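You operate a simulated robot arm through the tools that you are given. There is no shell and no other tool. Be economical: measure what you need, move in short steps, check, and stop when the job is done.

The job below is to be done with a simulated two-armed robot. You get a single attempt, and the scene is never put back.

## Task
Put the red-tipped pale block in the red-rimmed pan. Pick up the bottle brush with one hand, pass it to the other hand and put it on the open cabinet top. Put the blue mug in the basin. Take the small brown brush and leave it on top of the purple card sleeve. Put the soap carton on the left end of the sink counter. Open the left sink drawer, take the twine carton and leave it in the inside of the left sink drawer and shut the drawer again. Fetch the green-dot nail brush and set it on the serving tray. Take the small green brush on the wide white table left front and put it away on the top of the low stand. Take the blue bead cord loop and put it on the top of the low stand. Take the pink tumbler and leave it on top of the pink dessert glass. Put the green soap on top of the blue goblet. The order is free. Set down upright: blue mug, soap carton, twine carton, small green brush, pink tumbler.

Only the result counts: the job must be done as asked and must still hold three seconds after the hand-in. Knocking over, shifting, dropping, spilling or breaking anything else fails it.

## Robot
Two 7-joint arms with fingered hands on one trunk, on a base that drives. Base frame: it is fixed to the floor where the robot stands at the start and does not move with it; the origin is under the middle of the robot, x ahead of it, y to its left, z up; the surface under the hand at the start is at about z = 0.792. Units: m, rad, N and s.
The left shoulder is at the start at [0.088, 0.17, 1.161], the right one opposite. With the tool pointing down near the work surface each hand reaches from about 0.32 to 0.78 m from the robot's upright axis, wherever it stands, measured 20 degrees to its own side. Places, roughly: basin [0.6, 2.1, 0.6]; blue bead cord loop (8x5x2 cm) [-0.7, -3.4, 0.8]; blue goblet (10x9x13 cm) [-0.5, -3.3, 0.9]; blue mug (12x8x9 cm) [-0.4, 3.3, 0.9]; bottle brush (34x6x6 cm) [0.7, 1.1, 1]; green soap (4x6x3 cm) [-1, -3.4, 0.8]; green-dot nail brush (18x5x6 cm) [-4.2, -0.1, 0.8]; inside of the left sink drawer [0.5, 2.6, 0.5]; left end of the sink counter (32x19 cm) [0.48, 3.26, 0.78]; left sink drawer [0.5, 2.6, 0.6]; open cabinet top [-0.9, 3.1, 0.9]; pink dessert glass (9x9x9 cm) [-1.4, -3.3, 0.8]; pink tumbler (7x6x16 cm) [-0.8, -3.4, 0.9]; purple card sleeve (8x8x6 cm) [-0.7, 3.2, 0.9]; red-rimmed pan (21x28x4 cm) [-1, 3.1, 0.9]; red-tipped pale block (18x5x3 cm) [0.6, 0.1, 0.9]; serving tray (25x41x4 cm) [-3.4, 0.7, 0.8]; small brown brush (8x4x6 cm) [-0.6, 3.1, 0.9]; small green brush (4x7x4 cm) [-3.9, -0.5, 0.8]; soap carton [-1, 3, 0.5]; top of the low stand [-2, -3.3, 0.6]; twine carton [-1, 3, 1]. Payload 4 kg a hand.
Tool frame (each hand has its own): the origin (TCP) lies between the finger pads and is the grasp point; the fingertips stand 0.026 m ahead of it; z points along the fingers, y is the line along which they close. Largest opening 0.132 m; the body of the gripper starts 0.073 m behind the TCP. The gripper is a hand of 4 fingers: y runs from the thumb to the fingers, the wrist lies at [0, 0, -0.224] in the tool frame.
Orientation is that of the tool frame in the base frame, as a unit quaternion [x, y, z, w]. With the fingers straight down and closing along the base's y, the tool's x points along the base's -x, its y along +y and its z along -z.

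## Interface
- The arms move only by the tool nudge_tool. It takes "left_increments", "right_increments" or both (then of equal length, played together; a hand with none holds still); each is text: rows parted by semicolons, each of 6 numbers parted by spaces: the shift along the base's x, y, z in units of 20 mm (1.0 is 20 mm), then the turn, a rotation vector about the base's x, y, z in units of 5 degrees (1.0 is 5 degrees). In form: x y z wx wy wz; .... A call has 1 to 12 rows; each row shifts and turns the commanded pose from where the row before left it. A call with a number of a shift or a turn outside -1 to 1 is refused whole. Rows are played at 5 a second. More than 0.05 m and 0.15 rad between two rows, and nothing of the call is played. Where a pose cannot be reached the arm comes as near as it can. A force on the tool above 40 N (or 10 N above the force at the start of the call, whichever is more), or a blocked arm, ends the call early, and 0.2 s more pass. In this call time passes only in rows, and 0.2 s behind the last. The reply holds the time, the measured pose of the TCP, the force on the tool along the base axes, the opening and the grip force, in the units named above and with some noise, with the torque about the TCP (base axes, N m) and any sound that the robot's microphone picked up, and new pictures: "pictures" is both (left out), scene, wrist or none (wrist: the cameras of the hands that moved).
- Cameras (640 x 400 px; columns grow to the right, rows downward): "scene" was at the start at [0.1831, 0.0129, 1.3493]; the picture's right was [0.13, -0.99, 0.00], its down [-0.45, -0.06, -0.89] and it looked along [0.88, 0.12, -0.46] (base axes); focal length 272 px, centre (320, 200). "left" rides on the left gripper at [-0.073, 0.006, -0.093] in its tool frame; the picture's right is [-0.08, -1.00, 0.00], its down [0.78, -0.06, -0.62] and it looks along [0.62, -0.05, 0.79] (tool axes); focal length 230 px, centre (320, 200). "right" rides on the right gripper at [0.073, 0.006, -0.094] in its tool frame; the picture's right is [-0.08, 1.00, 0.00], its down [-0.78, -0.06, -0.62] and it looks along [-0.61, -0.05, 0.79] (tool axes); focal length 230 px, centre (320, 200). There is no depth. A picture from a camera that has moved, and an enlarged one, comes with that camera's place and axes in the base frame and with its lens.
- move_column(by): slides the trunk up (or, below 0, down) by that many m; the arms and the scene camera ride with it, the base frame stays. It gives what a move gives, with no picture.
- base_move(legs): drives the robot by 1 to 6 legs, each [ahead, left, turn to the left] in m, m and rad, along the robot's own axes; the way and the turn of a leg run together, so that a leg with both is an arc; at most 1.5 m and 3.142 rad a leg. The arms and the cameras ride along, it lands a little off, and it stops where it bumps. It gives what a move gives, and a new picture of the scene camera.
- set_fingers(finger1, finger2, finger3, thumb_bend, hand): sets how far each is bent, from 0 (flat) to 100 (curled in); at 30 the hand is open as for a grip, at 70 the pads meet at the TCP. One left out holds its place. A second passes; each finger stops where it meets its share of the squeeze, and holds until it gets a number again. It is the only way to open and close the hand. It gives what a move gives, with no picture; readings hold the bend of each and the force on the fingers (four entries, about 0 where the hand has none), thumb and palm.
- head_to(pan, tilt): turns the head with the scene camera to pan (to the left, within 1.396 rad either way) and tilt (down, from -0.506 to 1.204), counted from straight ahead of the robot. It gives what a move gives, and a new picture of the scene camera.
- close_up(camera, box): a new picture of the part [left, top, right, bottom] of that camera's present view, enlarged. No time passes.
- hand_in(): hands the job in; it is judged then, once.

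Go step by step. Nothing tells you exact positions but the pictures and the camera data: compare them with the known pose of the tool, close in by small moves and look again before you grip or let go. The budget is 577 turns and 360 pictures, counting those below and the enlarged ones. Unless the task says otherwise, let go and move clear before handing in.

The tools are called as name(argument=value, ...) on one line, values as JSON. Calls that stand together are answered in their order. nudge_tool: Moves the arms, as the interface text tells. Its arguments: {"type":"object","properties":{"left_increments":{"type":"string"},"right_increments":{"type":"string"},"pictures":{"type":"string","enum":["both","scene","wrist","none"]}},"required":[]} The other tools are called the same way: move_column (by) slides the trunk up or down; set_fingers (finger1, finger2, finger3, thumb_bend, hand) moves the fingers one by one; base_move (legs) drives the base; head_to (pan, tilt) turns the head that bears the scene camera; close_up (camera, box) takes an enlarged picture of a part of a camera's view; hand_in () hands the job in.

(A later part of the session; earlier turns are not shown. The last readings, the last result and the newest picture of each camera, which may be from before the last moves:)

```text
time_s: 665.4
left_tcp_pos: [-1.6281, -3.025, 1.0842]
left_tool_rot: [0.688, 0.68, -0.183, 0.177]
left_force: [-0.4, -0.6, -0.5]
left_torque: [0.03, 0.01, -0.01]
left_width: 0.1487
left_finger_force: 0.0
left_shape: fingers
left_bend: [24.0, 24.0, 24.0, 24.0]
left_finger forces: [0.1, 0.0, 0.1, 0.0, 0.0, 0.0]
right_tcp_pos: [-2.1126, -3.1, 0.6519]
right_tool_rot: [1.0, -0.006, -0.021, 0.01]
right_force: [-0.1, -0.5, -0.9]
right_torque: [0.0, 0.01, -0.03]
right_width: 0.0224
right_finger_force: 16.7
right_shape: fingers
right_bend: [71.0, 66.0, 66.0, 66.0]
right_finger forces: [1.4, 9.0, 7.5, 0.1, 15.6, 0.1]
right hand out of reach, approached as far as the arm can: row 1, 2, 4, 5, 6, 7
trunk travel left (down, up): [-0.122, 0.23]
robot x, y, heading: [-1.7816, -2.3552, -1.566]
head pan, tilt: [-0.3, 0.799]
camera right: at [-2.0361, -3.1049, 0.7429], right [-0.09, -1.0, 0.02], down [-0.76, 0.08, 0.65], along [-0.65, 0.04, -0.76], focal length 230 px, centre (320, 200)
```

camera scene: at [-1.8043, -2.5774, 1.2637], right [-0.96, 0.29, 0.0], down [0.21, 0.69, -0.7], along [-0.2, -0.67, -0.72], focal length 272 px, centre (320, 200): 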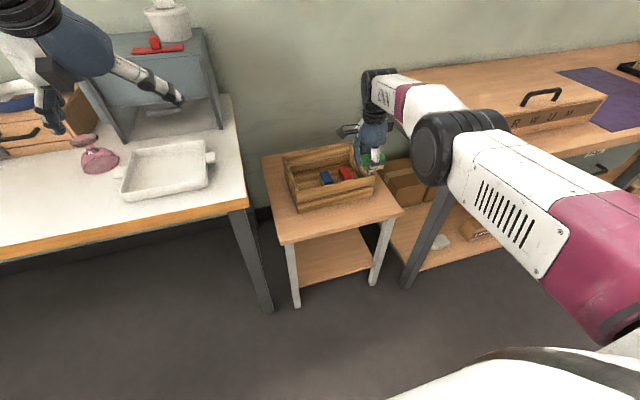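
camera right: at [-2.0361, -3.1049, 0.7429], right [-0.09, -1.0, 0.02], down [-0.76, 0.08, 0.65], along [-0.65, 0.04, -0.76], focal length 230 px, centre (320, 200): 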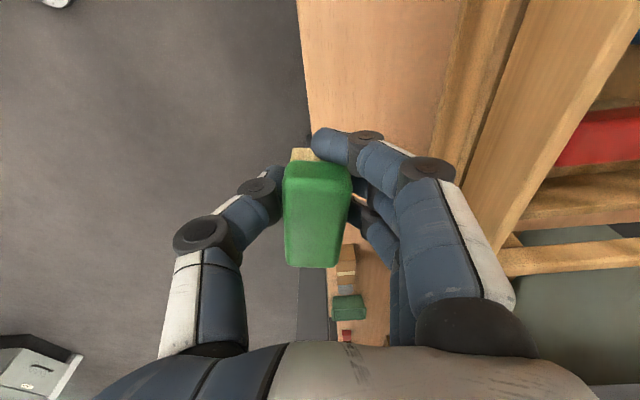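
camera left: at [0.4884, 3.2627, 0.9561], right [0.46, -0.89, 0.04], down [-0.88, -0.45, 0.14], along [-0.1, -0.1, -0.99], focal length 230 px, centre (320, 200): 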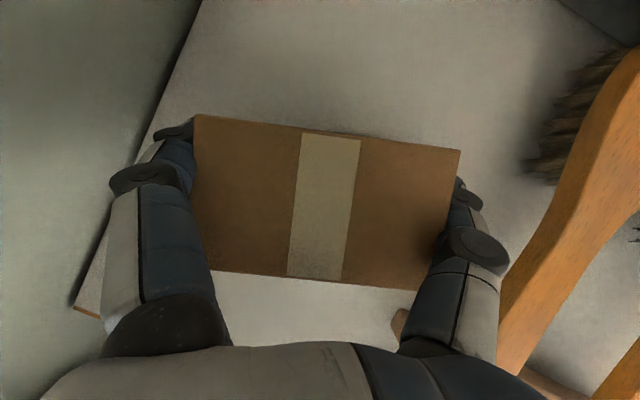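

The hand drifted 5 cm toward me as it lowered; compensate with the base and lower the rest.

base_move(legs=[[0.055, 0, 0]])

nudge_tool(right_increments="0 0 -0.5 0 0 0;0 0 -0.5 0 0 0;0 0 -0.4 0 0 0;0 0 -0.3 0 0 0", pictures="wrist")

```text
time_s: 666.4
left_tcp_pos: [-1.6276, -3.0798, 1.0829]
left_tool_rot: [0.688, 0.68, -0.183, 0.177]
left_force: [0.4, -0.1, -0.4]
left_torque: [0.0, -0.02, 0.01]
left_width: 0.1488
left_finger_force: 0.0
left_shape: fingers
left_bend: [24.0, 24.0, 24.0, 24.0]
left_finger forces: [0.0, 0.0, 0.0, 0.0, 0.0, 0.0]
right_tcp_pos: [-2.1122, -3.1558, 0.6522]
right_tool_rot: [1.0, -0.006, -0.02, 0.011]
right_force: [0.1, 0.7, -0.3]
right_torque: [-0.01, 0.0, -0.02]
right_width: 0.0226
right_finger_force: 16.8
right_shape: fingers
right_bend: [71.0, 65.0, 66.0, 66.0]
right_finger forces: [1.5, 8.9, 7.5, 0.0, 15.5, 0.0]
trunk travel left (down, up): [-0.122, 0.23]
robot x, y, heading: [-1.7792, -2.4086, -1.567]
head pan, tilt: [-0.3, 0.799]
camera scene: at [-1.8045, -2.6335, 1.2635], right [-0.96, 0.29, 0.0], down [0.21, 0.69, -0.7], along [-0.2, -0.67, -0.72], focal length 272 px, centre (320, 200)
```

scene: 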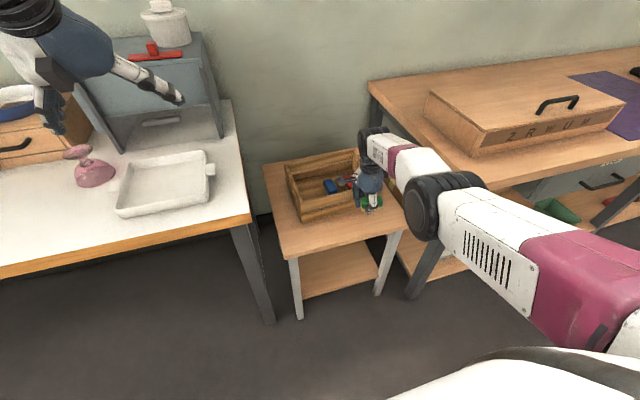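

```text
time_s: 667.4
left_tcp_pos: [-1.6275, -3.0794, 1.0825]
left_tool_rot: [0.688, 0.68, -0.183, 0.177]
left_force: [0.4, -0.5, -0.3]
left_torque: [0.01, 0.03, -0.01]
left_width: 0.1486
left_finger_force: 0.1
left_shape: fingers
left_bend: [24.0, 24.0, 24.0, 24.0]
left_finger forces: [0.0, 0.0, 0.0, 0.0, 0.0, 0.0]
right_tcp_pos: [-2.1112, -3.1443, 0.6233]
right_tool_rot: [1.0, -0.006, -0.02, 0.011]
right_force: [-0.2, 0.2, -0.1]
right_torque: [0.02, -0.02, -0.03]
right_width: 0.0224
right_finger_force: 16.6
right_shape: fingers
right_bend: [71.0, 65.0, 66.0, 66.0]
right_finger forces: [1.5, 8.8, 7.4, 0.0, 15.6, 0.0]
right hand out of reach, approached as far as the arm can: row 2, 4
trunk travel left (down, up): [-0.122, 0.23]
robot x, y, heading: [-1.7804, -2.4129, -1.57]
head pan, tilt: [-0.3, 0.799]
camera right: at [-2.0341, -3.1486, 0.7137], right [-0.09, -1.0, 0.02], down [-0.76, 0.08, 0.65], along [-0.65, 0.04, -0.76], focal length 230 px, centre (320, 200)
```

right: 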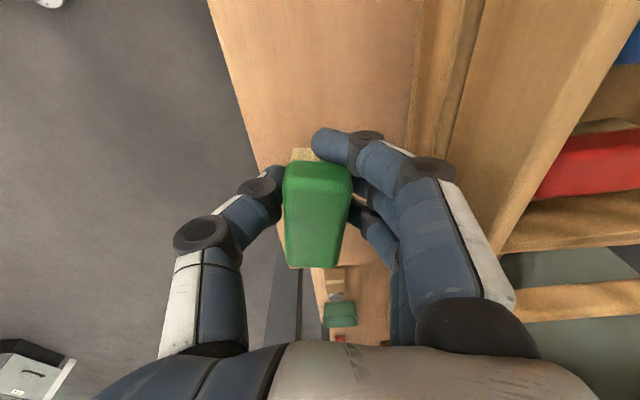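

nudge_tool(right_increments="0 0 -0.3 0 0 0;0 0 -0.3 0 0 0;0 0 -0.2 0 0 0;0 0 -0.2 0 0 0;0 0 -0.2 0 0 0;0 0 -0.2 0 0 0;0 0 -0.2 0 0 0;0 0 -0.2 0 0 0", pictures="none")

```text
time_s: 669.2
left_tcp_pos: [-1.6272, -3.0791, 1.0835]
left_tool_rot: [0.688, 0.679, -0.184, 0.177]
left_force: [-0.8, 0.5, -0.2]
left_torque: [-0.01, -0.03, -0.02]
left_width: 0.1491
left_finger_force: 0.1
left_shape: fingers
left_bend: [24.0, 24.0, 24.0, 24.0]
left_finger forces: [0.0, 0.1, 0.0, 0.0, 0.1, 0.0]
right_tcp_pos: [-2.1083, -3.1319, 0.5928]
right_tool_rot: [1.0, -0.005, -0.02, 0.011]
right_force: [0.5, -0.7, -0.8]
right_torque: [0.01, -0.03, 0.04]
right_width: 0.0222
right_finger_force: 17.2
right_shape: fingers
right_bend: [71.0, 65.0, 66.0, 66.0]
right_finger forces: [1.4, 8.9, 7.4, 0.0, 15.5, 0.0]
right hand out of reach, approached as far as the arm can: row 2, 4, 5, 7
trunk travel left (down, up): [-0.122, 0.23]
robot x, y, heading: [-1.7812, -2.4163, -1.569]
head pan, tilt: [-0.3, 0.799]
```

base_move(legs=[[0.02, 0, 0]])

nudge_tool(right_increments="0 0 -0.2 0 0 0;0 0 -0.2 0 0 0;0 0 -0.2 0 0 0;0 0 -0.2 0 0 0;0 0 -0.2 0 0 0;0 0 -0.2 0 0 0", pictures="wrist")

```text
time_s: 670.0
left_tcp_pos: [-1.6285, -3.0993, 1.0823]
left_tool_rot: [0.688, 0.679, -0.184, 0.176]
left_force: [-0.1, 0.2, -0.5]
left_torque: [-0.02, 0.01, -0.01]
left_width: 0.149
left_finger_force: 0.0
left_shape: fingers
left_bend: [24.0, 24.0, 24.0, 24.0]
left_finger forces: [0.0, 0.0, 0.1, 0.0, 0.0, 0.0]
right_tcp_pos: [-2.1084, -3.1519, 0.5916]
right_tool_rot: [1.0, -0.006, -0.021, 0.01]
right_force: [-0.2, -0.3, -0.2]
right_torque: [0.01, 0.0, 0.03]
right_width: 0.0225
right_finger_force: 16.9
right_shape: fingers
right_bend: [71.0, 65.0, 66.0, 66.0]
right_finger forces: [1.5, 8.8, 7.8, 0.0, 15.9, 0.1]
trunk travel left (down, up): [-0.122, 0.23]
robot x, y, heading: [-1.7813, -2.4325, -1.568]
head pan, tilt: [-0.3, 0.799]
camera scene: at [-1.8043, -2.6533, 1.2634], right [-0.96, 0.29, 0.0], down [0.21, 0.69, -0.7], along [-0.2, -0.67, -0.72], focal length 272 px, centre (320, 200)
```

scene: 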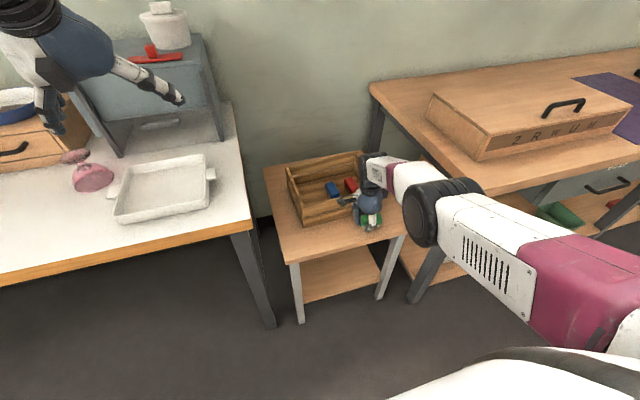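

```text
time_s: 671.0
left_tcp_pos: [-1.6264, -3.096, 1.0859]
left_tool_rot: [0.688, 0.679, -0.186, 0.176]
left_force: [-0.9, -0.6, -0.1]
left_torque: [0.0, -0.03, -0.01]
left_width: 0.1489
left_finger_force: 0.1
left_shape: fingers
left_bend: [24.0, 24.0, 24.0, 24.0]
left_finger forces: [0.1, 0.1, 0.0, 0.0, 0.1, 0.0]
right_tcp_pos: [-2.1093, -3.1491, 0.5899]
right_tool_rot: [1.0, -0.006, -0.022, 0.016]
right_force: [1.5, 8.6, 34.2]
right_torque: [1.21, -0.23, -0.04]
right_width: 0.0214
right_finger_force: 31.9
right_shape: fingers
right_bend: [71.0, 66.0, 66.0, 69.0]
right_finger forces: [1.5, 8.1, 6.8, 0.1, 48.0, 0.0]
right hand out of reach, approached as far as the arm can: row 2, 5
trunk travel left (down, up): [-0.122, 0.23]
robot x, y, heading: [-1.7775, -2.4324, -1.566]
head pan, tilt: [-0.3, 0.799]
stopped in row 5 (right hand): the force on the tool passed its limit at 44 N (the readings are from after the stop); the commanded pose is now the measured one
camera right: at [-2.0322, -3.1525, 0.6809], right [-0.09, -1.0, 0.04], down [-0.76, 0.09, 0.65], along [-0.65, 0.03, -0.76], focal length 230 px, centre (320, 200)
```

right: 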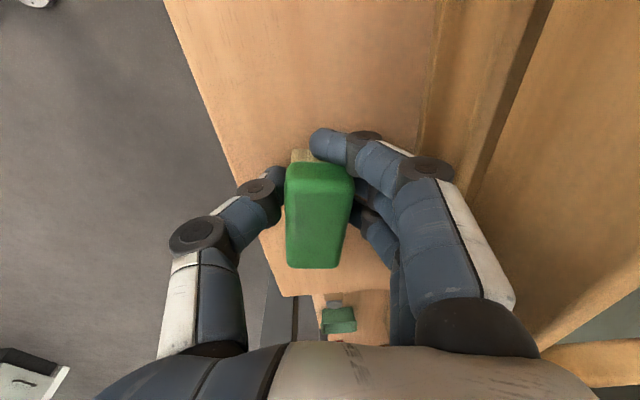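

Thumb tip touches the stand. Ease up 3 mm, open moderately, and rise.

nudge_tool(right_increments="0 0 0.3 0 0 0", pictures="none")

set_fingers(hand="right", finger1=60, finger2=60, finger3=60, thumb_bend=58)

close_up(camera="right", box=[0, 0, 640, 400])

```text
time_s: 671.4
left_tcp_pos: [-1.6281, -3.0981, 1.0835]
left_tool_rot: [0.688, 0.679, -0.184, 0.177]
left_force: [0.2, 0.0, 0.5]
left_torque: [-0.03, 0.0, -0.02]
left_width: 0.1487
left_finger_force: 0.1
left_shape: fingers
left_bend: [24.0, 24.0, 24.0, 24.0]
left_finger forces: [0.0, 0.0, 0.0, 0.1, 0.1, 0.0]
right_tcp_pos: [-2.1081, -3.1476, 0.59]
right_tool_rot: [1.0, -0.005, -0.021, 0.014]
right_force: [1.2, -0.4, 15.9]
right_torque: [0.31, -0.08, 0.0]
right_width: 0.0207
right_finger_force: 25.6
right_shape: fingers
right_bend: [71.0, 65.0, 66.0, 69.0]
right_finger forces: [1.6, 9.9, 8.5, 0.1, 32.6, 0.0]
trunk travel left (down, up): [-0.122, 0.23]
robot x, y, heading: [-1.7821, -2.4283, -1.568]
head pan, tilt: [-0.3, 0.799]
```

```text
time_s: 672.4
left_tcp_pos: [-1.6275, -3.0973, 1.0845]
left_tool_rot: [0.688, 0.679, -0.184, 0.177]
left_force: [0.0, 0.1, 0.6]
left_torque: [0.01, 0.0, -0.01]
left_width: 0.1488
left_finger_force: 0.1
left_shape: fingers
left_bend: [24.0, 24.0, 24.0, 24.0]
left_finger forces: [0.1, 0.1, 0.0, 0.0, 0.1, 0.1]
right_tcp_pos: [-2.1091, -3.1474, 0.5919]
right_tool_rot: [1.0, -0.006, -0.02, 0.016]
right_force: [2.5, -1.2, 24.0]
right_torque: [0.58, -0.2, -0.06]
right_width: 0.0371
right_finger_force: 11.9
right_shape: fingers
right_bend: [60.0, 60.0, 60.0, 61.0]
right_finger forces: [0.0, 0.3, 0.0, 0.0, 24.4, 0.0]
trunk travel left (down, up): [-0.122, 0.23]
robot x, y, heading: [-1.7794, -2.4289, -1.567]
head pan, tilt: [-0.3, 0.799]
```

```text
1.00 times, centred on (320, 200) of right (not enlarged: the box is as wide or as high as the picture)
camera zoom: at [-2.0323, -3.1513, 0.6827], right [-0.09, -1.0, 0.03], down [-0.76, 0.09, 0.65], along [-0.65, 0.03, -0.76], focal length 230 px, centre (320, 200)
```

zoom: 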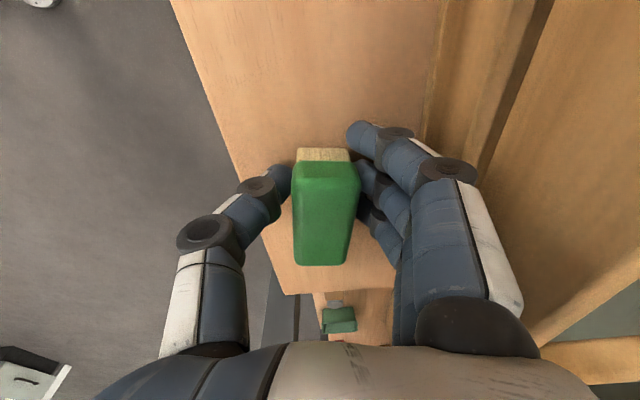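

Released and the brush stands upright. I rise with the trunk (purely vertical) first.

move_column(by=0.1)

close_up(camera="right", box=[0, 0, 640, 400])

```text
time_s: 673.7
left_tcp_pos: [-1.6291, -3.1001, 1.1811]
left_tool_rot: [0.688, 0.679, -0.183, 0.176]
left_force: [-0.9, -1.0, 0.2]
left_torque: [0.02, 0.0, 0.02]
left_width: 0.1491
left_finger_force: 0.0
left_shape: fingers
left_bend: [24.0, 24.0, 24.0, 24.0]
left_finger forces: [0.1, 0.0, 0.0, 0.0, 0.1, 0.0]
right_tcp_pos: [-2.1104, -3.1888, 0.8257]
right_tool_rot: [0.993, -0.008, -0.019, 0.117]
right_force: [-0.5, -0.2, -0.8]
right_torque: [0.0, 0.01, 0.01]
right_width: 0.0435
right_finger_force: 0.2
right_shape: fingers
right_bend: [60.0, 60.0, 60.0, 57.0]
right_finger forces: [0.0, 0.0, 0.0, 0.1, 0.1, 0.0]
trunk travel left (down, up): [-0.222, 0.13]
robot x, y, heading: [-1.7814, -2.429, -1.566]
head pan, tilt: [-0.3, 0.799]
```

```text
1.00 times, centred on (320, 200) of right (not enlarged: the box is as wide or as high as the picture)
camera zoom: at [-2.0328, -3.1738, 0.9158], right [-0.09, -0.97, 0.23], down [-0.76, 0.22, 0.61], along [-0.65, -0.12, -0.75], focal length 230 px, centre (320, 200)
```

zoom: 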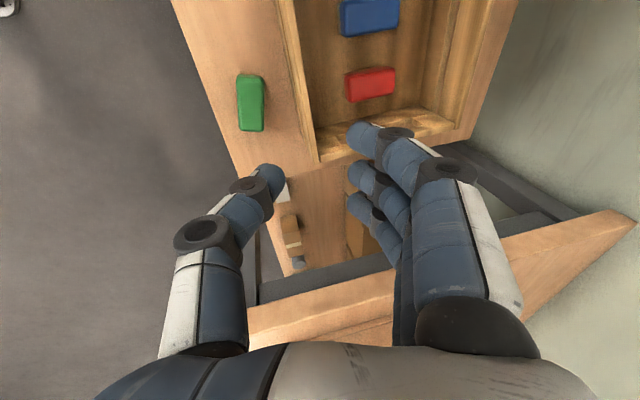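

The small green brush stands on the low stand. Now the white table to the east; I back off, move east and look.

base_move(legs=[[-0.45, 0, 0], [0, 0.85, 0]])

nudge_tool(left_increments="0 0 0 1 0 0;0 0 0 1 0 0;0 0 0 1 0 0;0 0 0 1 0 0;0 0 0 1 0 0;0 0 0 1 0 0", pictures="none")

head_to(pan=0.0, tilt=0.6)

```text
time_s: 683.9
left_tcp_pos: [-0.7717, -2.6474, 1.1832]
left_tool_rot: [0.688, 0.68, -0.184, 0.176]
left_force: [1.0, -0.1, -0.3]
left_torque: [0.01, -0.03, -0.03]
left_width: 0.1489
left_finger_force: 0.0
left_shape: fingers
left_bend: [24.0, 24.0, 24.0, 24.0]
left_finger forces: [0.1, 0.1, 0.1, 0.0, 0.1, 0.0]
right_tcp_pos: [-1.2532, -2.7399, 0.8276]
right_tool_rot: [0.993, -0.006, -0.019, 0.118]
right_force: [0.1, 0.3, 0.6]
right_torque: [0.0, 0.0, -0.04]
right_width: 0.0433
right_finger_force: 0.0
right_shape: fingers
right_bend: [60.0, 60.0, 60.0, 57.0]
right_finger forces: [0.0, 0.0, 0.0, 0.0, 0.0, 0.1]
trunk travel left (down, up): [-0.222, 0.13]
robot x, y, heading: [-0.9286, -1.9817, -1.566]
head pan, tilt: [-0.3, 0.799]
camera scene: at [-0.951, -2.1213, 1.3692], right [-0.96, 0.29, 0.0], down [0.21, 0.69, -0.7], along [-0.2, -0.67, -0.72], focal length 272 px, centre (320, 200)
```

scene: 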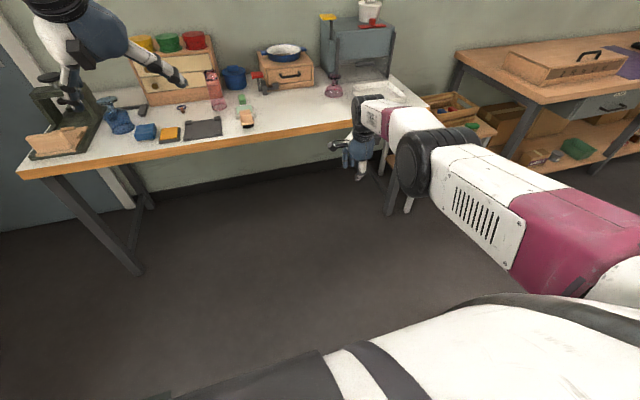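

```text
time_s: 685.3
left_tcp_pos: [-0.7727, -2.649, 1.1811]
left_tool_rot: [0.709, 0.705, 0.0, -0.008]
left_force: [-0.3, 0.3, 0.0]
left_torque: [-0.01, 0.0, -0.04]
left_width: 0.1487
left_finger_force: 0.0
left_shape: fingers
left_bend: [24.0, 24.0, 24.0, 24.0]
left_finger forces: [0.0, 0.1, 0.1, 0.1, 0.1, 0.0]
right_tcp_pos: [-1.2525, -2.7397, 0.8265]
right_tool_rot: [0.993, -0.006, -0.019, 0.117]
right_force: [0.0, 0.7, -0.7]
right_torque: [0.01, -0.01, -0.02]
right_width: 0.043
right_finger_force: 0.0
right_shape: fingers
right_bend: [60.0, 60.0, 60.0, 57.0]
right_finger forces: [0.0, 0.0, 0.1, 0.0, 0.0, 0.1]
trunk travel left (down, up): [-0.222, 0.13]
robot x, y, heading: [-0.9253, -1.9834, -1.565]
head pan, tilt: [-0.3, 0.799]
```

```text
time_s: 686.1
left_tcp_pos: [-0.7726, -2.6491, 1.1829]
left_tool_rot: [0.709, 0.705, 0.0, -0.007]
left_force: [-0.1, 0.2, 0.3]
left_torque: [0.03, -0.01, -0.03]
left_width: 0.1491
left_finger_force: 0.1
left_shape: fingers
left_bend: [24.0, 24.0, 24.0, 24.0]
left_finger forces: [0.0, 0.0, 0.0, 0.1, 0.0, 0.0]
right_tcp_pos: [-1.2535, -2.7399, 0.8273]
right_tool_rot: [0.993, -0.005, -0.019, 0.117]
right_force: [0.1, -0.2, 1.0]
right_torque: [0.0, 0.0, 0.01]
right_width: 0.0432
right_finger_force: 0.2
right_shape: fingers
right_bend: [60.0, 60.0, 60.0, 57.0]
right_finger forces: [0.0, 0.0, 0.0, 0.0, 0.0, 0.0]
trunk travel left (down, up): [-0.222, 0.13]
robot x, y, heading: [-0.9282, -1.9817, -1.563]
head pan, tilt: [0.0, 0.6]
camera scene: at [-0.9273, -2.1325, 1.386], right [-1.0, -0.01, 0.0], down [0.0, 0.57, -0.82], along [0.01, -0.82, -0.57], focal length 272 px, centre (320, 200)
```

scene: 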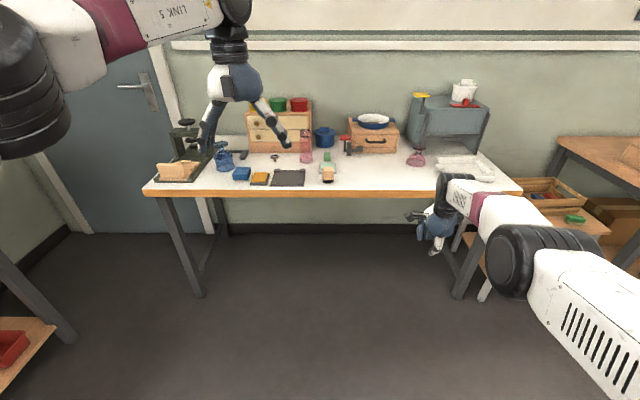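

close_up(camera="scene", box=[190, 110, 450, 210])

```text
2.46 times, centred on (320, 160) of scene
camera zoom: at [-0.9273, -2.1325, 1.386], right [-1.0, -0.01, 0.0], down [0.0, 0.57, -0.82], along [0.01, -0.82, -0.57], focal length 669 px, centre (320, 298)
```

zoom: 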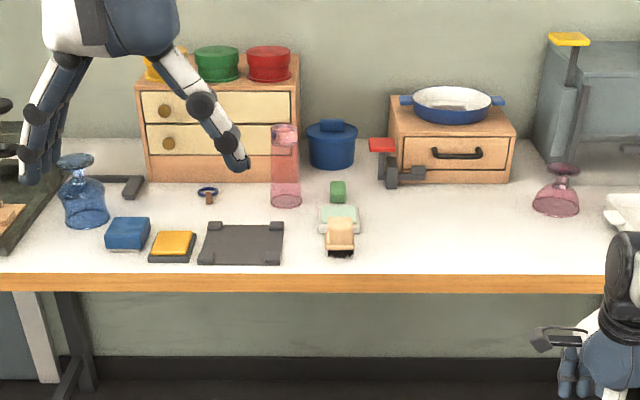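

All targets are visible: goblet and dessert glass stand upside down with their feet up. I'll first raise the right hand out of the way and un-yaw it.

nudge_tool(right_increments="0 0.5 1 0 0 1;0 0.5 1 0 0 1;0 0.5 1 0 0 1;0 0.5 1 0 0 1;0 0.5 1 0 0 1;0 0.5 1 0 0 1;0 0.5 1 0 0 1;0 0.5 1 0 0 1;0 0.5 1 0 0 1;0 0 1 0 0 1;0 0 1 0 0 1;0 0 1 0 0 1", pictures="none")

nudge_tool(right_increments="0 0.5 1 0 0 1;0 0.5 1 0 0 1;0 0.5 1 0 0 1;0 0.5 0 0 0 1;0 0.5 0 0 0 1;0 0.5 0 0 0 1", pictures="none")

set_fingers(hand="left", finger1=38, finger2=38, finger3=38, thumb_bend=38)

base_move(legs=[[0.66, -0.06, 0]])

close_up(camera="left", box=[0, 0, 640, 400])

```text
time_s: 688.7
left_tcp_pos: [-0.7715, -2.6465, 1.1822]
left_tool_rot: [0.709, 0.706, -0.002, -0.007]
left_force: [0.5, 0.5, -0.1]
left_torque: [0.0, -0.01, 0.0]
left_width: 0.1487
left_finger_force: 0.1
left_shape: fingers
left_bend: [24.0, 24.0, 24.0, 24.0]
left_finger forces: [0.1, 0.1, 0.0, 0.1, 0.0, 0.0]
right_tcp_pos: [-1.2632, -2.726, 1.0573]
right_tool_rot: [0.862, 0.492, 0.042, 0.112]
right_force: [0.2, -0.3, 0.1]
right_torque: [0.0, -0.01, 0.0]
right_width: 0.0432
right_finger_force: 0.1
right_shape: fingers
right_bend: [60.0, 60.0, 60.0, 57.0]
right_finger forces: [0.1, 0.1, 0.1, 0.0, 0.0, 0.0]
right hand out of reach, approached as far as the arm can: row 1, 2, 3, 4, 5, 6, 7, 8, 9, 11, 12
trunk travel left (down, up): [-0.222, 0.13]
robot x, y, heading: [-0.9268, -1.9828, -1.568]
head pan, tilt: [0.0, 0.6]
```

```text
time_s: 690.1
left_tcp_pos: [-0.7719, -2.6483, 1.1827]
left_tool_rot: [0.709, 0.706, 0.0, -0.007]
left_force: [-0.9, 0.0, -0.7]
left_torque: [0.0, -0.02, -0.01]
left_width: 0.1488
left_finger_force: 0.0
left_shape: fingers
left_bend: [24.0, 24.0, 24.0, 24.0]
left_finger forces: [0.0, 0.0, 0.0, 0.1, 0.0, 0.0]
right_tcp_pos: [-1.2648, -2.6676, 1.1147]
right_tool_rot: [0.706, 0.698, 0.069, 0.097]
right_force: [-1.4, 0.4, -0.1]
right_torque: [0.01, -0.01, 0.0]
right_width: 0.0432
right_finger_force: 0.0
right_shape: fingers
right_bend: [60.0, 60.0, 60.0, 57.0]
right_finger forces: [0.0, 0.1, 0.2, 0.1, 0.0, 0.0]
trunk travel left (down, up): [-0.222, 0.13]
robot x, y, heading: [-0.9276, -1.9803, -1.563]
head pan, tilt: [0.0, 0.6]
```

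```text
time_s: 691.1
left_tcp_pos: [-0.7717, -2.6486, 1.1826]
left_tool_rot: [0.708, 0.706, 0.0, -0.008]
left_force: [0.6, 1.0, 0.3]
left_torque: [-0.03, -0.02, 0.01]
left_width: 0.1114
left_finger_force: 0.0
left_shape: fingers
left_bend: [38.0, 38.0, 38.0, 38.0]
left_finger forces: [0.0, 0.0, 0.1, 0.0, 0.1, 0.1]
right_tcp_pos: [-1.2634, -2.6669, 1.1153]
right_tool_rot: [0.706, 0.698, 0.07, 0.097]
right_force: [-0.2, -0.8, 0.3]
right_torque: [0.01, 0.02, 0.01]
right_width: 0.0436
right_finger_force: 0.0
right_shape: fingers
right_bend: [60.0, 60.0, 60.0, 57.0]
right_finger forces: [0.1, 0.0, 0.0, 0.0, 0.1, 0.0]
trunk travel left (down, up): [-0.222, 0.13]
robot x, y, heading: [-0.9241, -1.9813, -1.566]
head pan, tilt: [0.0, 0.6]
```

```text
time_s: 694.8
left_tcp_pos: [-0.8244, -3.3046, 1.1827]
left_tool_rot: [0.708, 0.706, 0.0, -0.007]
left_force: [0.6, 0.2, 0.6]
left_torque: [0.03, 0.0, 0.04]
left_width: 0.1113
left_finger_force: 0.0
left_shape: fingers
left_bend: [38.0, 38.0, 38.0, 38.0]
left_finger forces: [0.0, 0.2, 0.0, 0.0, 0.0, 0.0]
right_tcp_pos: [-1.3163, -3.3257, 1.1143]
right_tool_rot: [0.706, 0.699, 0.069, 0.096]
right_force: [-0.5, -0.4, -0.6]
right_torque: [-0.01, 0.0, -0.01]
right_width: 0.0433
right_finger_force: 0.1
right_shape: fingers
right_bend: [60.0, 60.0, 60.0, 57.0]
right_finger forces: [0.0, 0.1, 0.0, 0.1, 0.1, 0.0]
trunk travel left (down, up): [-0.222, 0.13]
robot x, y, heading: [-0.9785, -2.6375, -1.564]
head pan, tilt: [0.0, 0.6]
camera scene: at [-0.9805, -2.7895, 1.3861], right [-1.0, -0.01, 0.0], down [-0.01, 0.57, -0.82], along [0.01, -0.82, -0.57], focal length 272 px, centre (320, 200)
```

scene: 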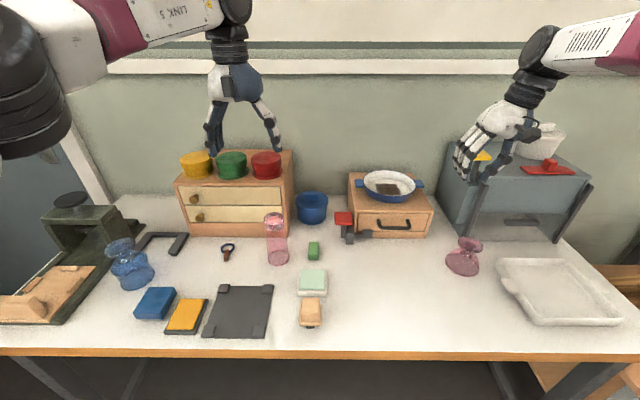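

```text
1.00 times, centred on (320, 200) of left (not enlarged: the box is as wide or as high as the picture)
camera zoom: at [-0.8184, -3.3794, 1.275], right [-1.0, -0.07, 0.01], down [-0.05, 0.78, 0.62], along [-0.05, 0.62, -0.78], focal length 230 px, centre (320, 200)
```

zoom: 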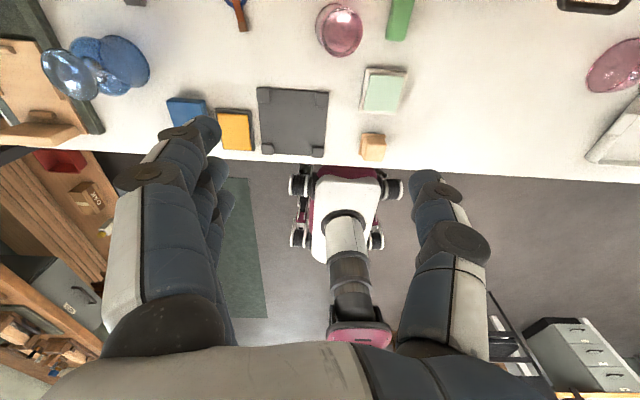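

Tumbler rim centre triangulates to (-0.848, -3.369, 0.918); table z≈0.757. I tilt the left hand 25° so its camera clears the drawer box, and come over the tumbler.

nudge_tool(left_increments="-0.4 -0.7 -0.5 -1 0 0;-0.4 -0.7 -0.5 -1 0 0;-0.4 -0.7 -0.5 -1 0 0;0 -0.7 -0.5 -1 0 0;0 -0.5 -0.5 -1 0 0;0 0 -1 0 0 0;0 0 -1 0 0 0;0 0 -1 0 0 0", pictures="wrist")

```text
time_s: 696.6
left_tcp_pos: [-0.8474, -3.3718, 1.071]
left_tool_rot: [0.693, 0.689, -0.154, 0.147]
left_force: [-0.3, -0.1, -0.4]
left_torque: [-0.02, -0.01, 0.0]
left_width: 0.1112
left_finger_force: 0.1
left_shape: fingers
left_bend: [38.0, 38.0, 38.0, 38.0]
left_finger forces: [0.0, 0.1, 0.0, 0.0, 0.0, 0.0]
right_tcp_pos: [-1.3157, -3.3262, 1.115]
right_tool_rot: [0.705, 0.699, 0.07, 0.096]
right_force: [-0.2, 0.0, 0.6]
right_torque: [-0.02, -0.02, -0.01]
right_width: 0.0434
right_finger_force: 0.0
right_shape: fingers
right_bend: [60.0, 60.0, 60.0, 57.0]
right_finger forces: [0.0, 0.1, 0.0, 0.0, 0.0, 0.0]
trunk travel left (down, up): [-0.222, 0.13]
robot x, y, heading: [-0.9777, -2.6368, -1.561]
head pan, tilt: [0.0, 0.6]
camera left: at [-0.8429, -3.3993, 1.1866], right [-1.0, -0.06, 0.04], down [-0.05, 0.97, 0.24], along [-0.05, 0.23, -0.97], focal length 230 px, centre (320, 200)
```

left: 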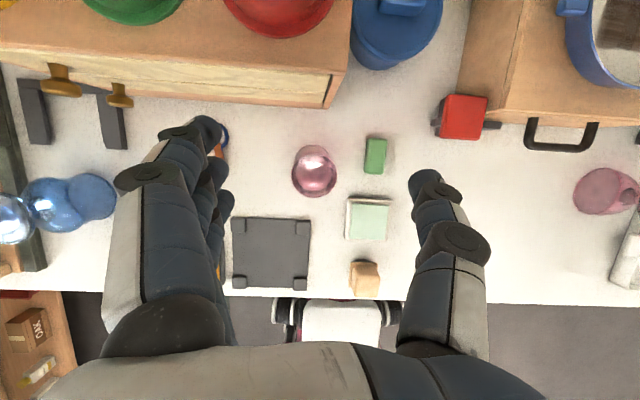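

Centred on the tumbler. Descend, grip lightly, lift.

nudge_tool(left_increments="0 0.1 -1 0 0 0;0 0 -1 0 0 0;0 0 -1 0 0 0;0 0 -1 0 0 0;0 0 -1 0 0 0;0 0 -1 0 0 0;0 0 -1 0 0 0;0 0 -1 0 0 0;0 0 -1 0 0 0;0 0 -0.9 0 0 0", pictures="wrist")

set_fingers(hand="left", finger1=62, finger2=62, finger3=62, thumb_bend=62)

nudge_tool(left_increments="0 0 1 0 0 0;0 0 1 0 0 0;0 0 1 0 0 0;0 0 1 0 0 0;0 0 1 0 0 0;0 0 1 0 0 0;0 0 1 0 0 0;0 0 1 0 0 0;0 0 1 0 0 0", pictures="scene")

```text
time_s: 698.8
left_tcp_pos: [-0.8487, -3.3682, 0.876]
left_tool_rot: [0.694, 0.689, -0.154, 0.146]
left_force: [0.5, -0.6, -0.7]
left_torque: [0.02, -0.01, -0.03]
left_width: 0.1114
left_finger_force: 0.1
left_shape: fingers
left_bend: [38.0, 38.0, 38.0, 38.0]
left_finger forces: [0.0, 0.0, 0.1, 0.1, 0.0, 0.1]
right_tcp_pos: [-1.3159, -3.3254, 1.1137]
right_tool_rot: [0.705, 0.699, 0.069, 0.097]
right_force: [-0.3, 0.1, -0.1]
right_torque: [-0.03, -0.01, 0.03]
right_width: 0.0432
right_finger_force: 0.2
right_shape: fingers
right_bend: [60.0, 60.0, 60.0, 57.0]
right_finger forces: [0.0, 0.1, 0.0, 0.0, 0.0, 0.0]
trunk travel left (down, up): [-0.222, 0.13]
robot x, y, heading: [-0.9786, -2.6359, -1.561]
head pan, tilt: [0.0, 0.6]
camera left: at [-0.8422, -3.3974, 0.9903], right [-1.0, -0.06, 0.04], down [-0.05, 0.97, 0.24], along [-0.05, 0.23, -0.97], focal length 230 px, centre (320, 200)
```

left: 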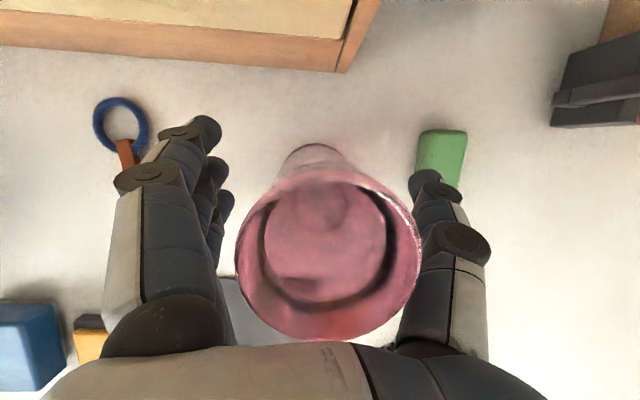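

```text
time_s: 699.8
left_tcp_pos: [-0.8482, -3.3691, 0.8759]
left_tool_rot: [0.693, 0.689, -0.153, 0.146]
left_force: [2.0, 0.3, 0.5]
left_torque: [0.03, -0.24, -0.01]
left_width: 0.0444
left_finger_force: 11.6
left_shape: fingers
left_bend: [62.0, 56.0, 53.0, 58.0]
left_finger forces: [0.2, 4.5, 7.7, 0.0, 10.4, 0.0]
right_tcp_pos: [-1.3163, -3.326, 1.116]
right_tool_rot: [0.706, 0.699, 0.069, 0.096]
right_force: [-0.9, -0.3, 0.1]
right_torque: [-0.01, 0.0, 0.02]
right_width: 0.0433
right_finger_force: 0.1
right_shape: fingers
right_bend: [60.0, 60.0, 60.0, 57.0]
right_finger forces: [0.0, 0.0, 0.0, 0.0, 0.0, 0.0]
trunk travel left (down, up): [-0.222, 0.13]
robot x, y, heading: [-0.9793, -2.6403, -1.559]
head pan, tilt: [0.0, 0.6]
```

```text
time_s: 701.8
left_tcp_pos: [-0.8495, -3.3675, 1.0549]
left_tool_rot: [0.693, 0.689, -0.153, 0.146]
left_force: [-0.5, -0.5, -3.1]
left_torque: [-0.01, 0.0, -0.01]
left_width: 0.0443
left_finger_force: 10.7
left_shape: fingers
left_bend: [62.0, 56.0, 53.0, 58.0]
left_finger forces: [0.7, 3.9, 6.4, 0.0, 10.3, 0.1]
right_tcp_pos: [-1.3151, -3.3248, 1.1149]
right_tool_rot: [0.706, 0.698, 0.07, 0.097]
right_force: [0.3, -0.8, 0.1]
right_torque: [0.03, 0.01, 0.01]
right_width: 0.0433
right_finger_force: 0.2
right_shape: fingers
right_bend: [60.0, 60.0, 60.0, 57.0]
right_finger forces: [0.1, 0.0, 0.0, 0.0, 0.0, 0.0]
trunk travel left (down, up): [-0.222, 0.13]
robot x, y, heading: [-0.9811, -2.6366, -1.561]
head pan, tilt: [0.0, 0.6]
camera scene: at [-0.9805, -2.7891, 1.3861], right [-1.0, -0.01, 0.0], down [-0.01, 0.56, -0.83], along [0.01, -0.83, -0.56], focal length 272 px, centre (320, 200)
```

scene: 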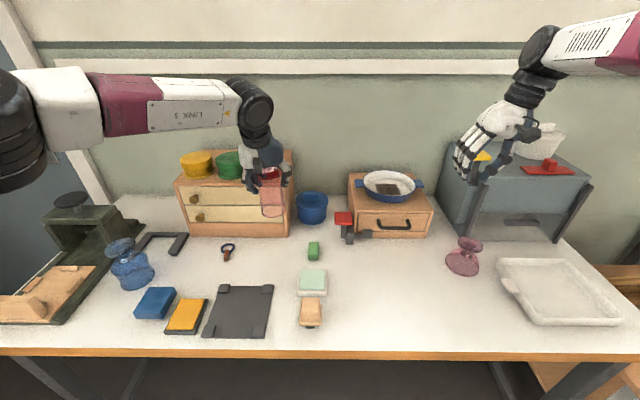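

Tumbler held upright. Dessert glass foot is at about (-1.403, -3.362), top z≈0.847. I retract the right hand, then slide the base west so the tumbler comes above the glass.

nudge_tool(right_increments="0 1 0 0 0 0;0 1 0 0 0 0;0 1 0 0 0 0;0 1 0 0 0 0;0 1 0 0 0 0;0 1 0 0 0 0;0 1 0 0 0 0;0 1 0 0 0 0;0 1 0 0 0 0;0 1 0 0 0 0", pictures="none")

base_move(legs=[[0, -0.55, 0]])

close_up(camera="left", box=[0, 0, 640, 400])

```text
time_s: 704.0
left_tcp_pos: [-0.8484, -3.3677, 1.0548]
left_tool_rot: [0.693, 0.689, -0.154, 0.146]
left_force: [-0.9, 0.2, -3.0]
left_torque: [-0.01, 0.04, 0.0]
left_width: 0.0441
left_finger_force: 10.4
left_shape: fingers
left_bend: [62.0, 56.0, 53.0, 58.0]
left_finger forces: [0.7, 3.9, 6.4, 0.1, 10.3, 0.0]
right_tcp_pos: [-1.3154, -3.1258, 1.1147]
right_tool_rot: [0.705, 0.699, 0.069, 0.098]
right_force: [0.1, 0.8, 0.6]
right_torque: [0.01, 0.02, 0.0]
right_width: 0.0433
right_finger_force: 0.1
right_shape: fingers
right_bend: [60.0, 60.0, 60.0, 57.0]
right_finger forces: [0.1, 0.0, 0.0, 0.0, 0.0, 0.0]
trunk travel left (down, up): [-0.222, 0.13]
robot x, y, heading: [-0.9767, -2.6359, -1.558]
head pan, tilt: [0.0, 0.6]
```

```text
time_s: 709.3
left_tcp_pos: [-1.3958, -3.3745, 1.0538]
left_tool_rot: [0.693, 0.689, -0.153, 0.146]
left_force: [0.3, -0.6, -2.5]
left_torque: [-0.02, 0.03, 0.02]
left_width: 0.0443
left_finger_force: 11.2
left_shape: fingers
left_bend: [62.0, 56.0, 53.0, 58.0]
left_finger forces: [0.7, 3.7, 6.4, 0.1, 10.2, 0.0]
right_tcp_pos: [-1.8636, -3.1324, 1.1145]
right_tool_rot: [0.705, 0.699, 0.069, 0.096]
right_force: [-0.1, 0.0, 0.0]
right_torque: [0.03, 0.0, 0.04]
right_width: 0.0434
right_finger_force: 0.1
right_shape: fingers
right_bend: [60.0, 60.0, 60.0, 57.0]
right_finger forces: [0.1, 0.0, 0.1, 0.0, 0.0, 0.0]
trunk travel left (down, up): [-0.222, 0.13]
robot x, y, heading: [-1.5281, -2.6475, -1.563]
head pan, tilt: [0.0, 0.6]
camera scene: at [-1.5287, -2.7953, 1.3861], right [-1.0, -0.01, 0.0], down [-0.01, 0.57, -0.82], along [0.01, -0.82, -0.57], focal length 272 px, centre (320, 200)
```

scene: 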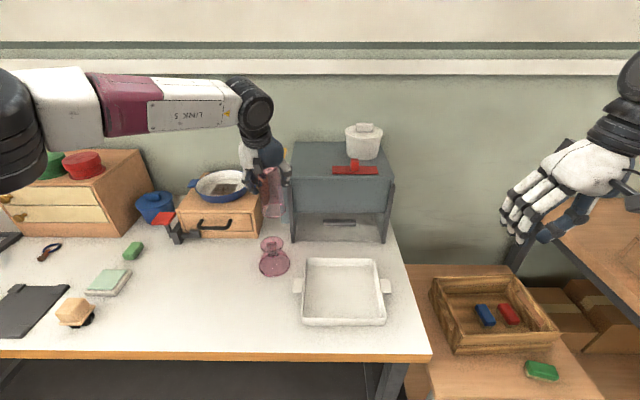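

```text
1.00 times, centred on (320, 200) of left (not enlarged: the box is as wide or as high as the picture)
camera zoom: at [-1.3915, -3.4025, 1.1692], right [-1.0, -0.06, 0.04], down [-0.05, 0.97, 0.24], along [-0.05, 0.23, -0.97], focal length 230 px, centre (320, 200)
```

zoom: 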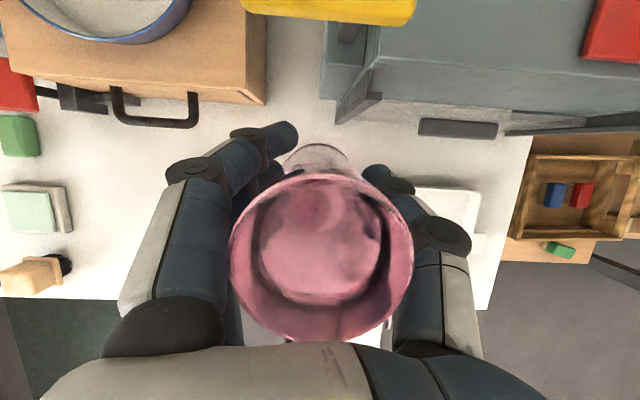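

close_up(camera="scene", box=[220, 150, 340, 290])

```text
2.86 times, centred on (280, 220) of scene
camera zoom: at [-1.5287, -2.7953, 1.3861], right [-1.0, -0.01, 0.0], down [-0.01, 0.57, -0.82], along [0.01, -0.82, -0.57], focal length 777 px, centre (434, 143)
```

zoom: 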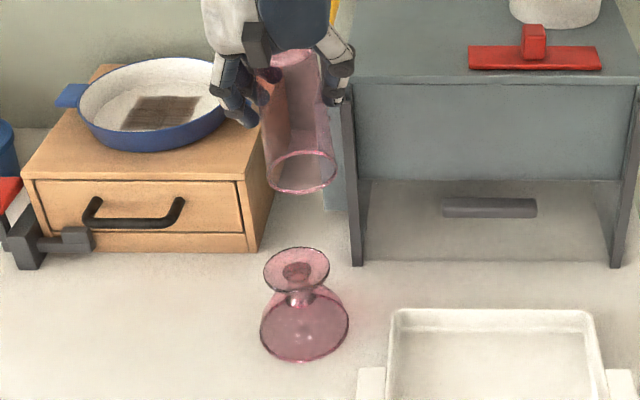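

The foot is about 3 cm nearer than the tumbler base. I shift and lower to ~2 cm above the foot, then compare directly in the image.

nudge_tool(left_increments="0.2 1 0 0 0 0;0 0.5 0 0 0 0;0 0 -1 0 0 0;0 0 -1 0 0 0;0 0 -1 0 0 0;0 0 -0.3 0 0 0", pictures="none")

close_up(camera="scene", box=[220, 150, 340, 290])

```text
time_s: 710.7
left_tcp_pos: [-1.3923, -3.3438, 0.9886]
left_tool_rot: [0.693, 0.689, -0.153, 0.147]
left_force: [-0.1, -0.8, -2.6]
left_torque: [0.02, -0.01, -0.05]
left_width: 0.044
left_finger_force: 10.3
left_shape: fingers
left_bend: [62.0, 57.0, 53.0, 58.0]
left_finger forces: [0.8, 3.8, 6.4, 0.1, 10.4, 0.0]
right_tcp_pos: [-1.8632, -3.132, 1.1147]
right_tool_rot: [0.705, 0.699, 0.07, 0.096]
right_force: [-0.3, 0.8, 0.4]
right_torque: [-0.03, 0.01, 0.04]
right_width: 0.0433
right_finger_force: 0.1
right_shape: fingers
right_bend: [60.0, 60.0, 60.0, 57.0]
right_finger forces: [0.0, 0.0, 0.1, 0.0, 0.0, 0.1]
trunk travel left (down, up): [-0.222, 0.13]
robot x, y, heading: [-1.5268, -2.6464, -1.56]
head pan, tilt: [0.0, 0.6]
```

```text
2.86 times, centred on (280, 220) of scene
camera zoom: at [-1.5286, -2.7951, 1.3861], right [-1.0, -0.01, 0.0], down [-0.01, 0.57, -0.82], along [0.01, -0.82, -0.57], focal length 777 px, centre (434, 143)
```

zoom: 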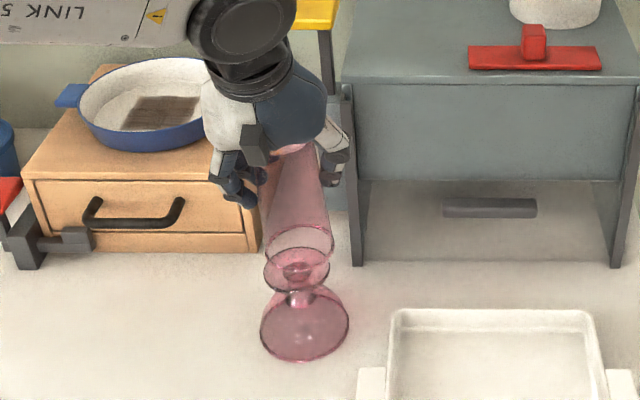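

Nicely lined up (column match within 2 px). Lower another centimetre and recheck.

nudge_tool(left_increments="0.1 0.2 -0.3 0 0 0;0 0 -0.3 0 0 0", pictures="none")

close_up(camera="scene", box=[250, 190, 310, 260])

```text
time_s: 711.3
left_tcp_pos: [-1.3907, -3.3405, 0.9765]
left_tool_rot: [0.693, 0.69, -0.153, 0.147]
left_force: [0.5, -0.6, -2.5]
left_torque: [0.0, 0.0, -0.01]
left_width: 0.0439
left_finger_force: 11.4
left_shape: fingers
left_bend: [62.0, 57.0, 53.0, 58.0]
left_finger forces: [0.8, 3.8, 6.4, 0.0, 10.4, 0.1]
right_tcp_pos: [-1.864, -3.1323, 1.1152]
right_tool_rot: [0.705, 0.699, 0.07, 0.097]
right_force: [-0.4, 1.4, 0.0]
right_torque: [0.01, -0.05, 0.01]
right_width: 0.0434
right_finger_force: 0.1
right_shape: fingers
right_bend: [60.0, 60.0, 60.0, 57.0]
right_finger forces: [0.0, 0.0, 0.0, 0.1, 0.1, 0.0]
trunk travel left (down, up): [-0.222, 0.13]
robot x, y, heading: [-1.5298, -2.6429, -1.557]
head pan, tilt: [0.0, 0.6]
```

```text
5.71 times, centred on (280, 225) of scene
camera zoom: at [-1.5287, -2.7954, 1.386], right [-1.0, -0.01, 0.0], down [-0.01, 0.57, -0.82], along [0.01, -0.82, -0.57], focal length 1554 px, centre (549, 57)
```

zoom: 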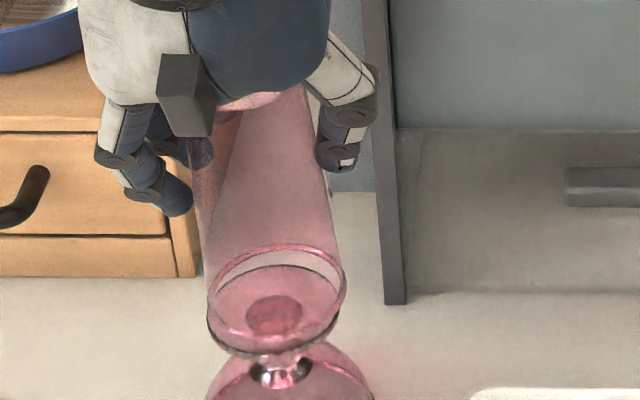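

nudge_tool(left_increments="0.1 0 -0.2 0 0 0;0 0 -0.15 0 0 0;0 0 -0.1 0 0 0;0 0 -0.1 0 0 0", pictures="none")

close_up(camera="scene", box=[250, 190, 310, 260])

```text
time_s: 712.3
left_tcp_pos: [-1.3886, -3.3396, 0.9658]
left_tool_rot: [0.694, 0.689, -0.154, 0.145]
left_force: [0.1, 0.1, -3.9]
left_torque: [0.0, 0.0, 0.01]
left_width: 0.0442
left_finger_force: 10.3
left_shape: fingers
left_bend: [62.0, 57.0, 53.0, 58.0]
left_finger forces: [0.7, 3.8, 6.5, 0.0, 10.3, 0.0]
right_tcp_pos: [-1.8644, -3.1305, 1.114]
right_tool_rot: [0.706, 0.699, 0.068, 0.096]
right_force: [-0.2, -0.3, 0.2]
right_torque: [-0.01, 0.01, -0.04]
right_width: 0.0431
right_finger_force: 0.0
right_shape: fingers
right_bend: [60.0, 60.0, 60.0, 57.0]
right_finger forces: [0.0, 0.0, 0.0, 0.0, 0.0, 0.0]
trunk travel left (down, up): [-0.222, 0.13]
robot x, y, heading: [-1.5292, -2.6436, -1.56]
head pan, tilt: [0.0, 0.6]
```

```text
5.71 times, centred on (280, 225) of scene
camera zoom: at [-1.5286, -2.7953, 1.3861], right [-1.0, -0.01, 0.0], down [-0.01, 0.57, -0.82], along [0.01, -0.82, -0.57], focal length 1554 px, centre (549, 57)
```

zoom: 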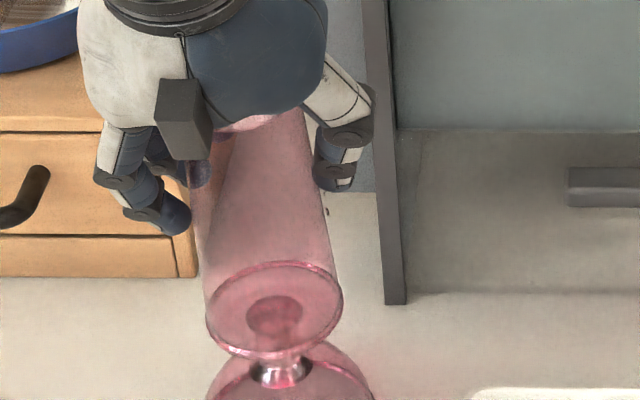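

The tumbler's base and the foot coincide almost exactly. Final tiny steps to contact.

nudge_tool(left_increments="0 0 -0.1 0 0 0;0 0 -0.1 0 0 0;0 0 -0.1 0 0 0", pictures="none")

```text
time_s: 713.1
left_tcp_pos: [-1.3886, -3.3395, 0.9592]
left_tool_rot: [0.693, 0.689, -0.154, 0.147]
left_force: [0.0, 0.4, -0.4]
left_torque: [0.02, -0.05, 0.01]
left_width: 0.0442
left_finger_force: 10.7
left_shape: fingers
left_bend: [62.0, 57.0, 53.0, 58.0]
left_finger forces: [0.6, 3.9, 6.7, 0.0, 10.6, 0.1]
right_tcp_pos: [-1.8645, -3.1323, 1.1142]
right_tool_rot: [0.705, 0.699, 0.069, 0.097]
right_force: [0.3, -0.6, 0.1]
right_torque: [0.01, 0.01, -0.03]
right_width: 0.0434
right_finger_force: 0.0
right_shape: fingers
right_bend: [60.0, 60.0, 60.0, 57.0]
right_finger forces: [0.0, 0.0, 0.0, 0.0, 0.0, 0.0]
trunk travel left (down, up): [-0.222, 0.13]
robot x, y, heading: [-1.5322, -2.6437, -1.563]
head pan, tilt: [0.0, 0.6]
```

nudge_tool(left_increments="0 0 -0.1 0 0 0", pictures="none")

close_up(camera="scene", box=[250, 190, 310, 260])

```text
time_s: 713.5
left_tcp_pos: [-1.3895, -3.3404, 0.959]
left_tool_rot: [0.693, 0.689, -0.155, 0.148]
left_force: [-0.1, 0.3, 6.1]
left_torque: [0.0, -0.19, -0.04]
left_width: 0.0444
left_finger_force: 12.0
left_shape: fingers
left_bend: [62.0, 57.0, 53.0, 58.0]
left_finger forces: [0.3, 4.4, 7.3, 0.1, 11.7, 0.0]
right_tcp_pos: [-1.8647, -3.1309, 1.1148]
right_tool_rot: [0.706, 0.698, 0.07, 0.098]
right_force: [-0.3, 0.6, -0.5]
right_torque: [0.01, -0.01, 0.01]
right_width: 0.0433
right_finger_force: 0.1
right_shape: fingers
right_bend: [60.0, 60.0, 60.0, 57.0]
right_finger forces: [0.0, 0.0, 0.1, 0.0, 0.1, 0.0]
trunk travel left (down, up): [-0.222, 0.13]
robot x, y, heading: [-1.5317, -2.6442, -1.561]
head pan, tilt: [0.0, 0.6]
```

```text
5.71 times, centred on (280, 225) of scene
camera zoom: at [-1.5289, -2.7942, 1.3864], right [-1.0, -0.01, 0.0], down [-0.01, 0.56, -0.83], along [0.01, -0.83, -0.56], focal length 1554 px, centre (549, 57)
```

zoom: 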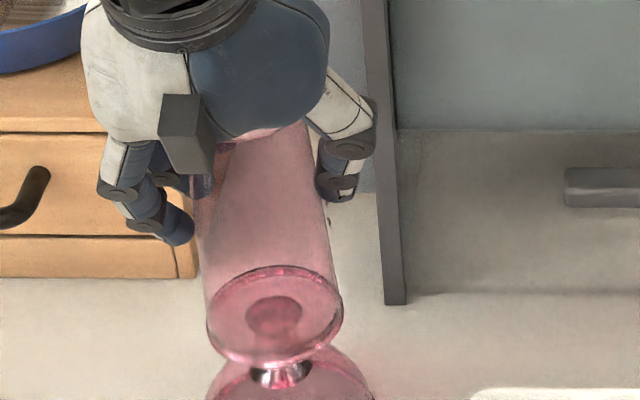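

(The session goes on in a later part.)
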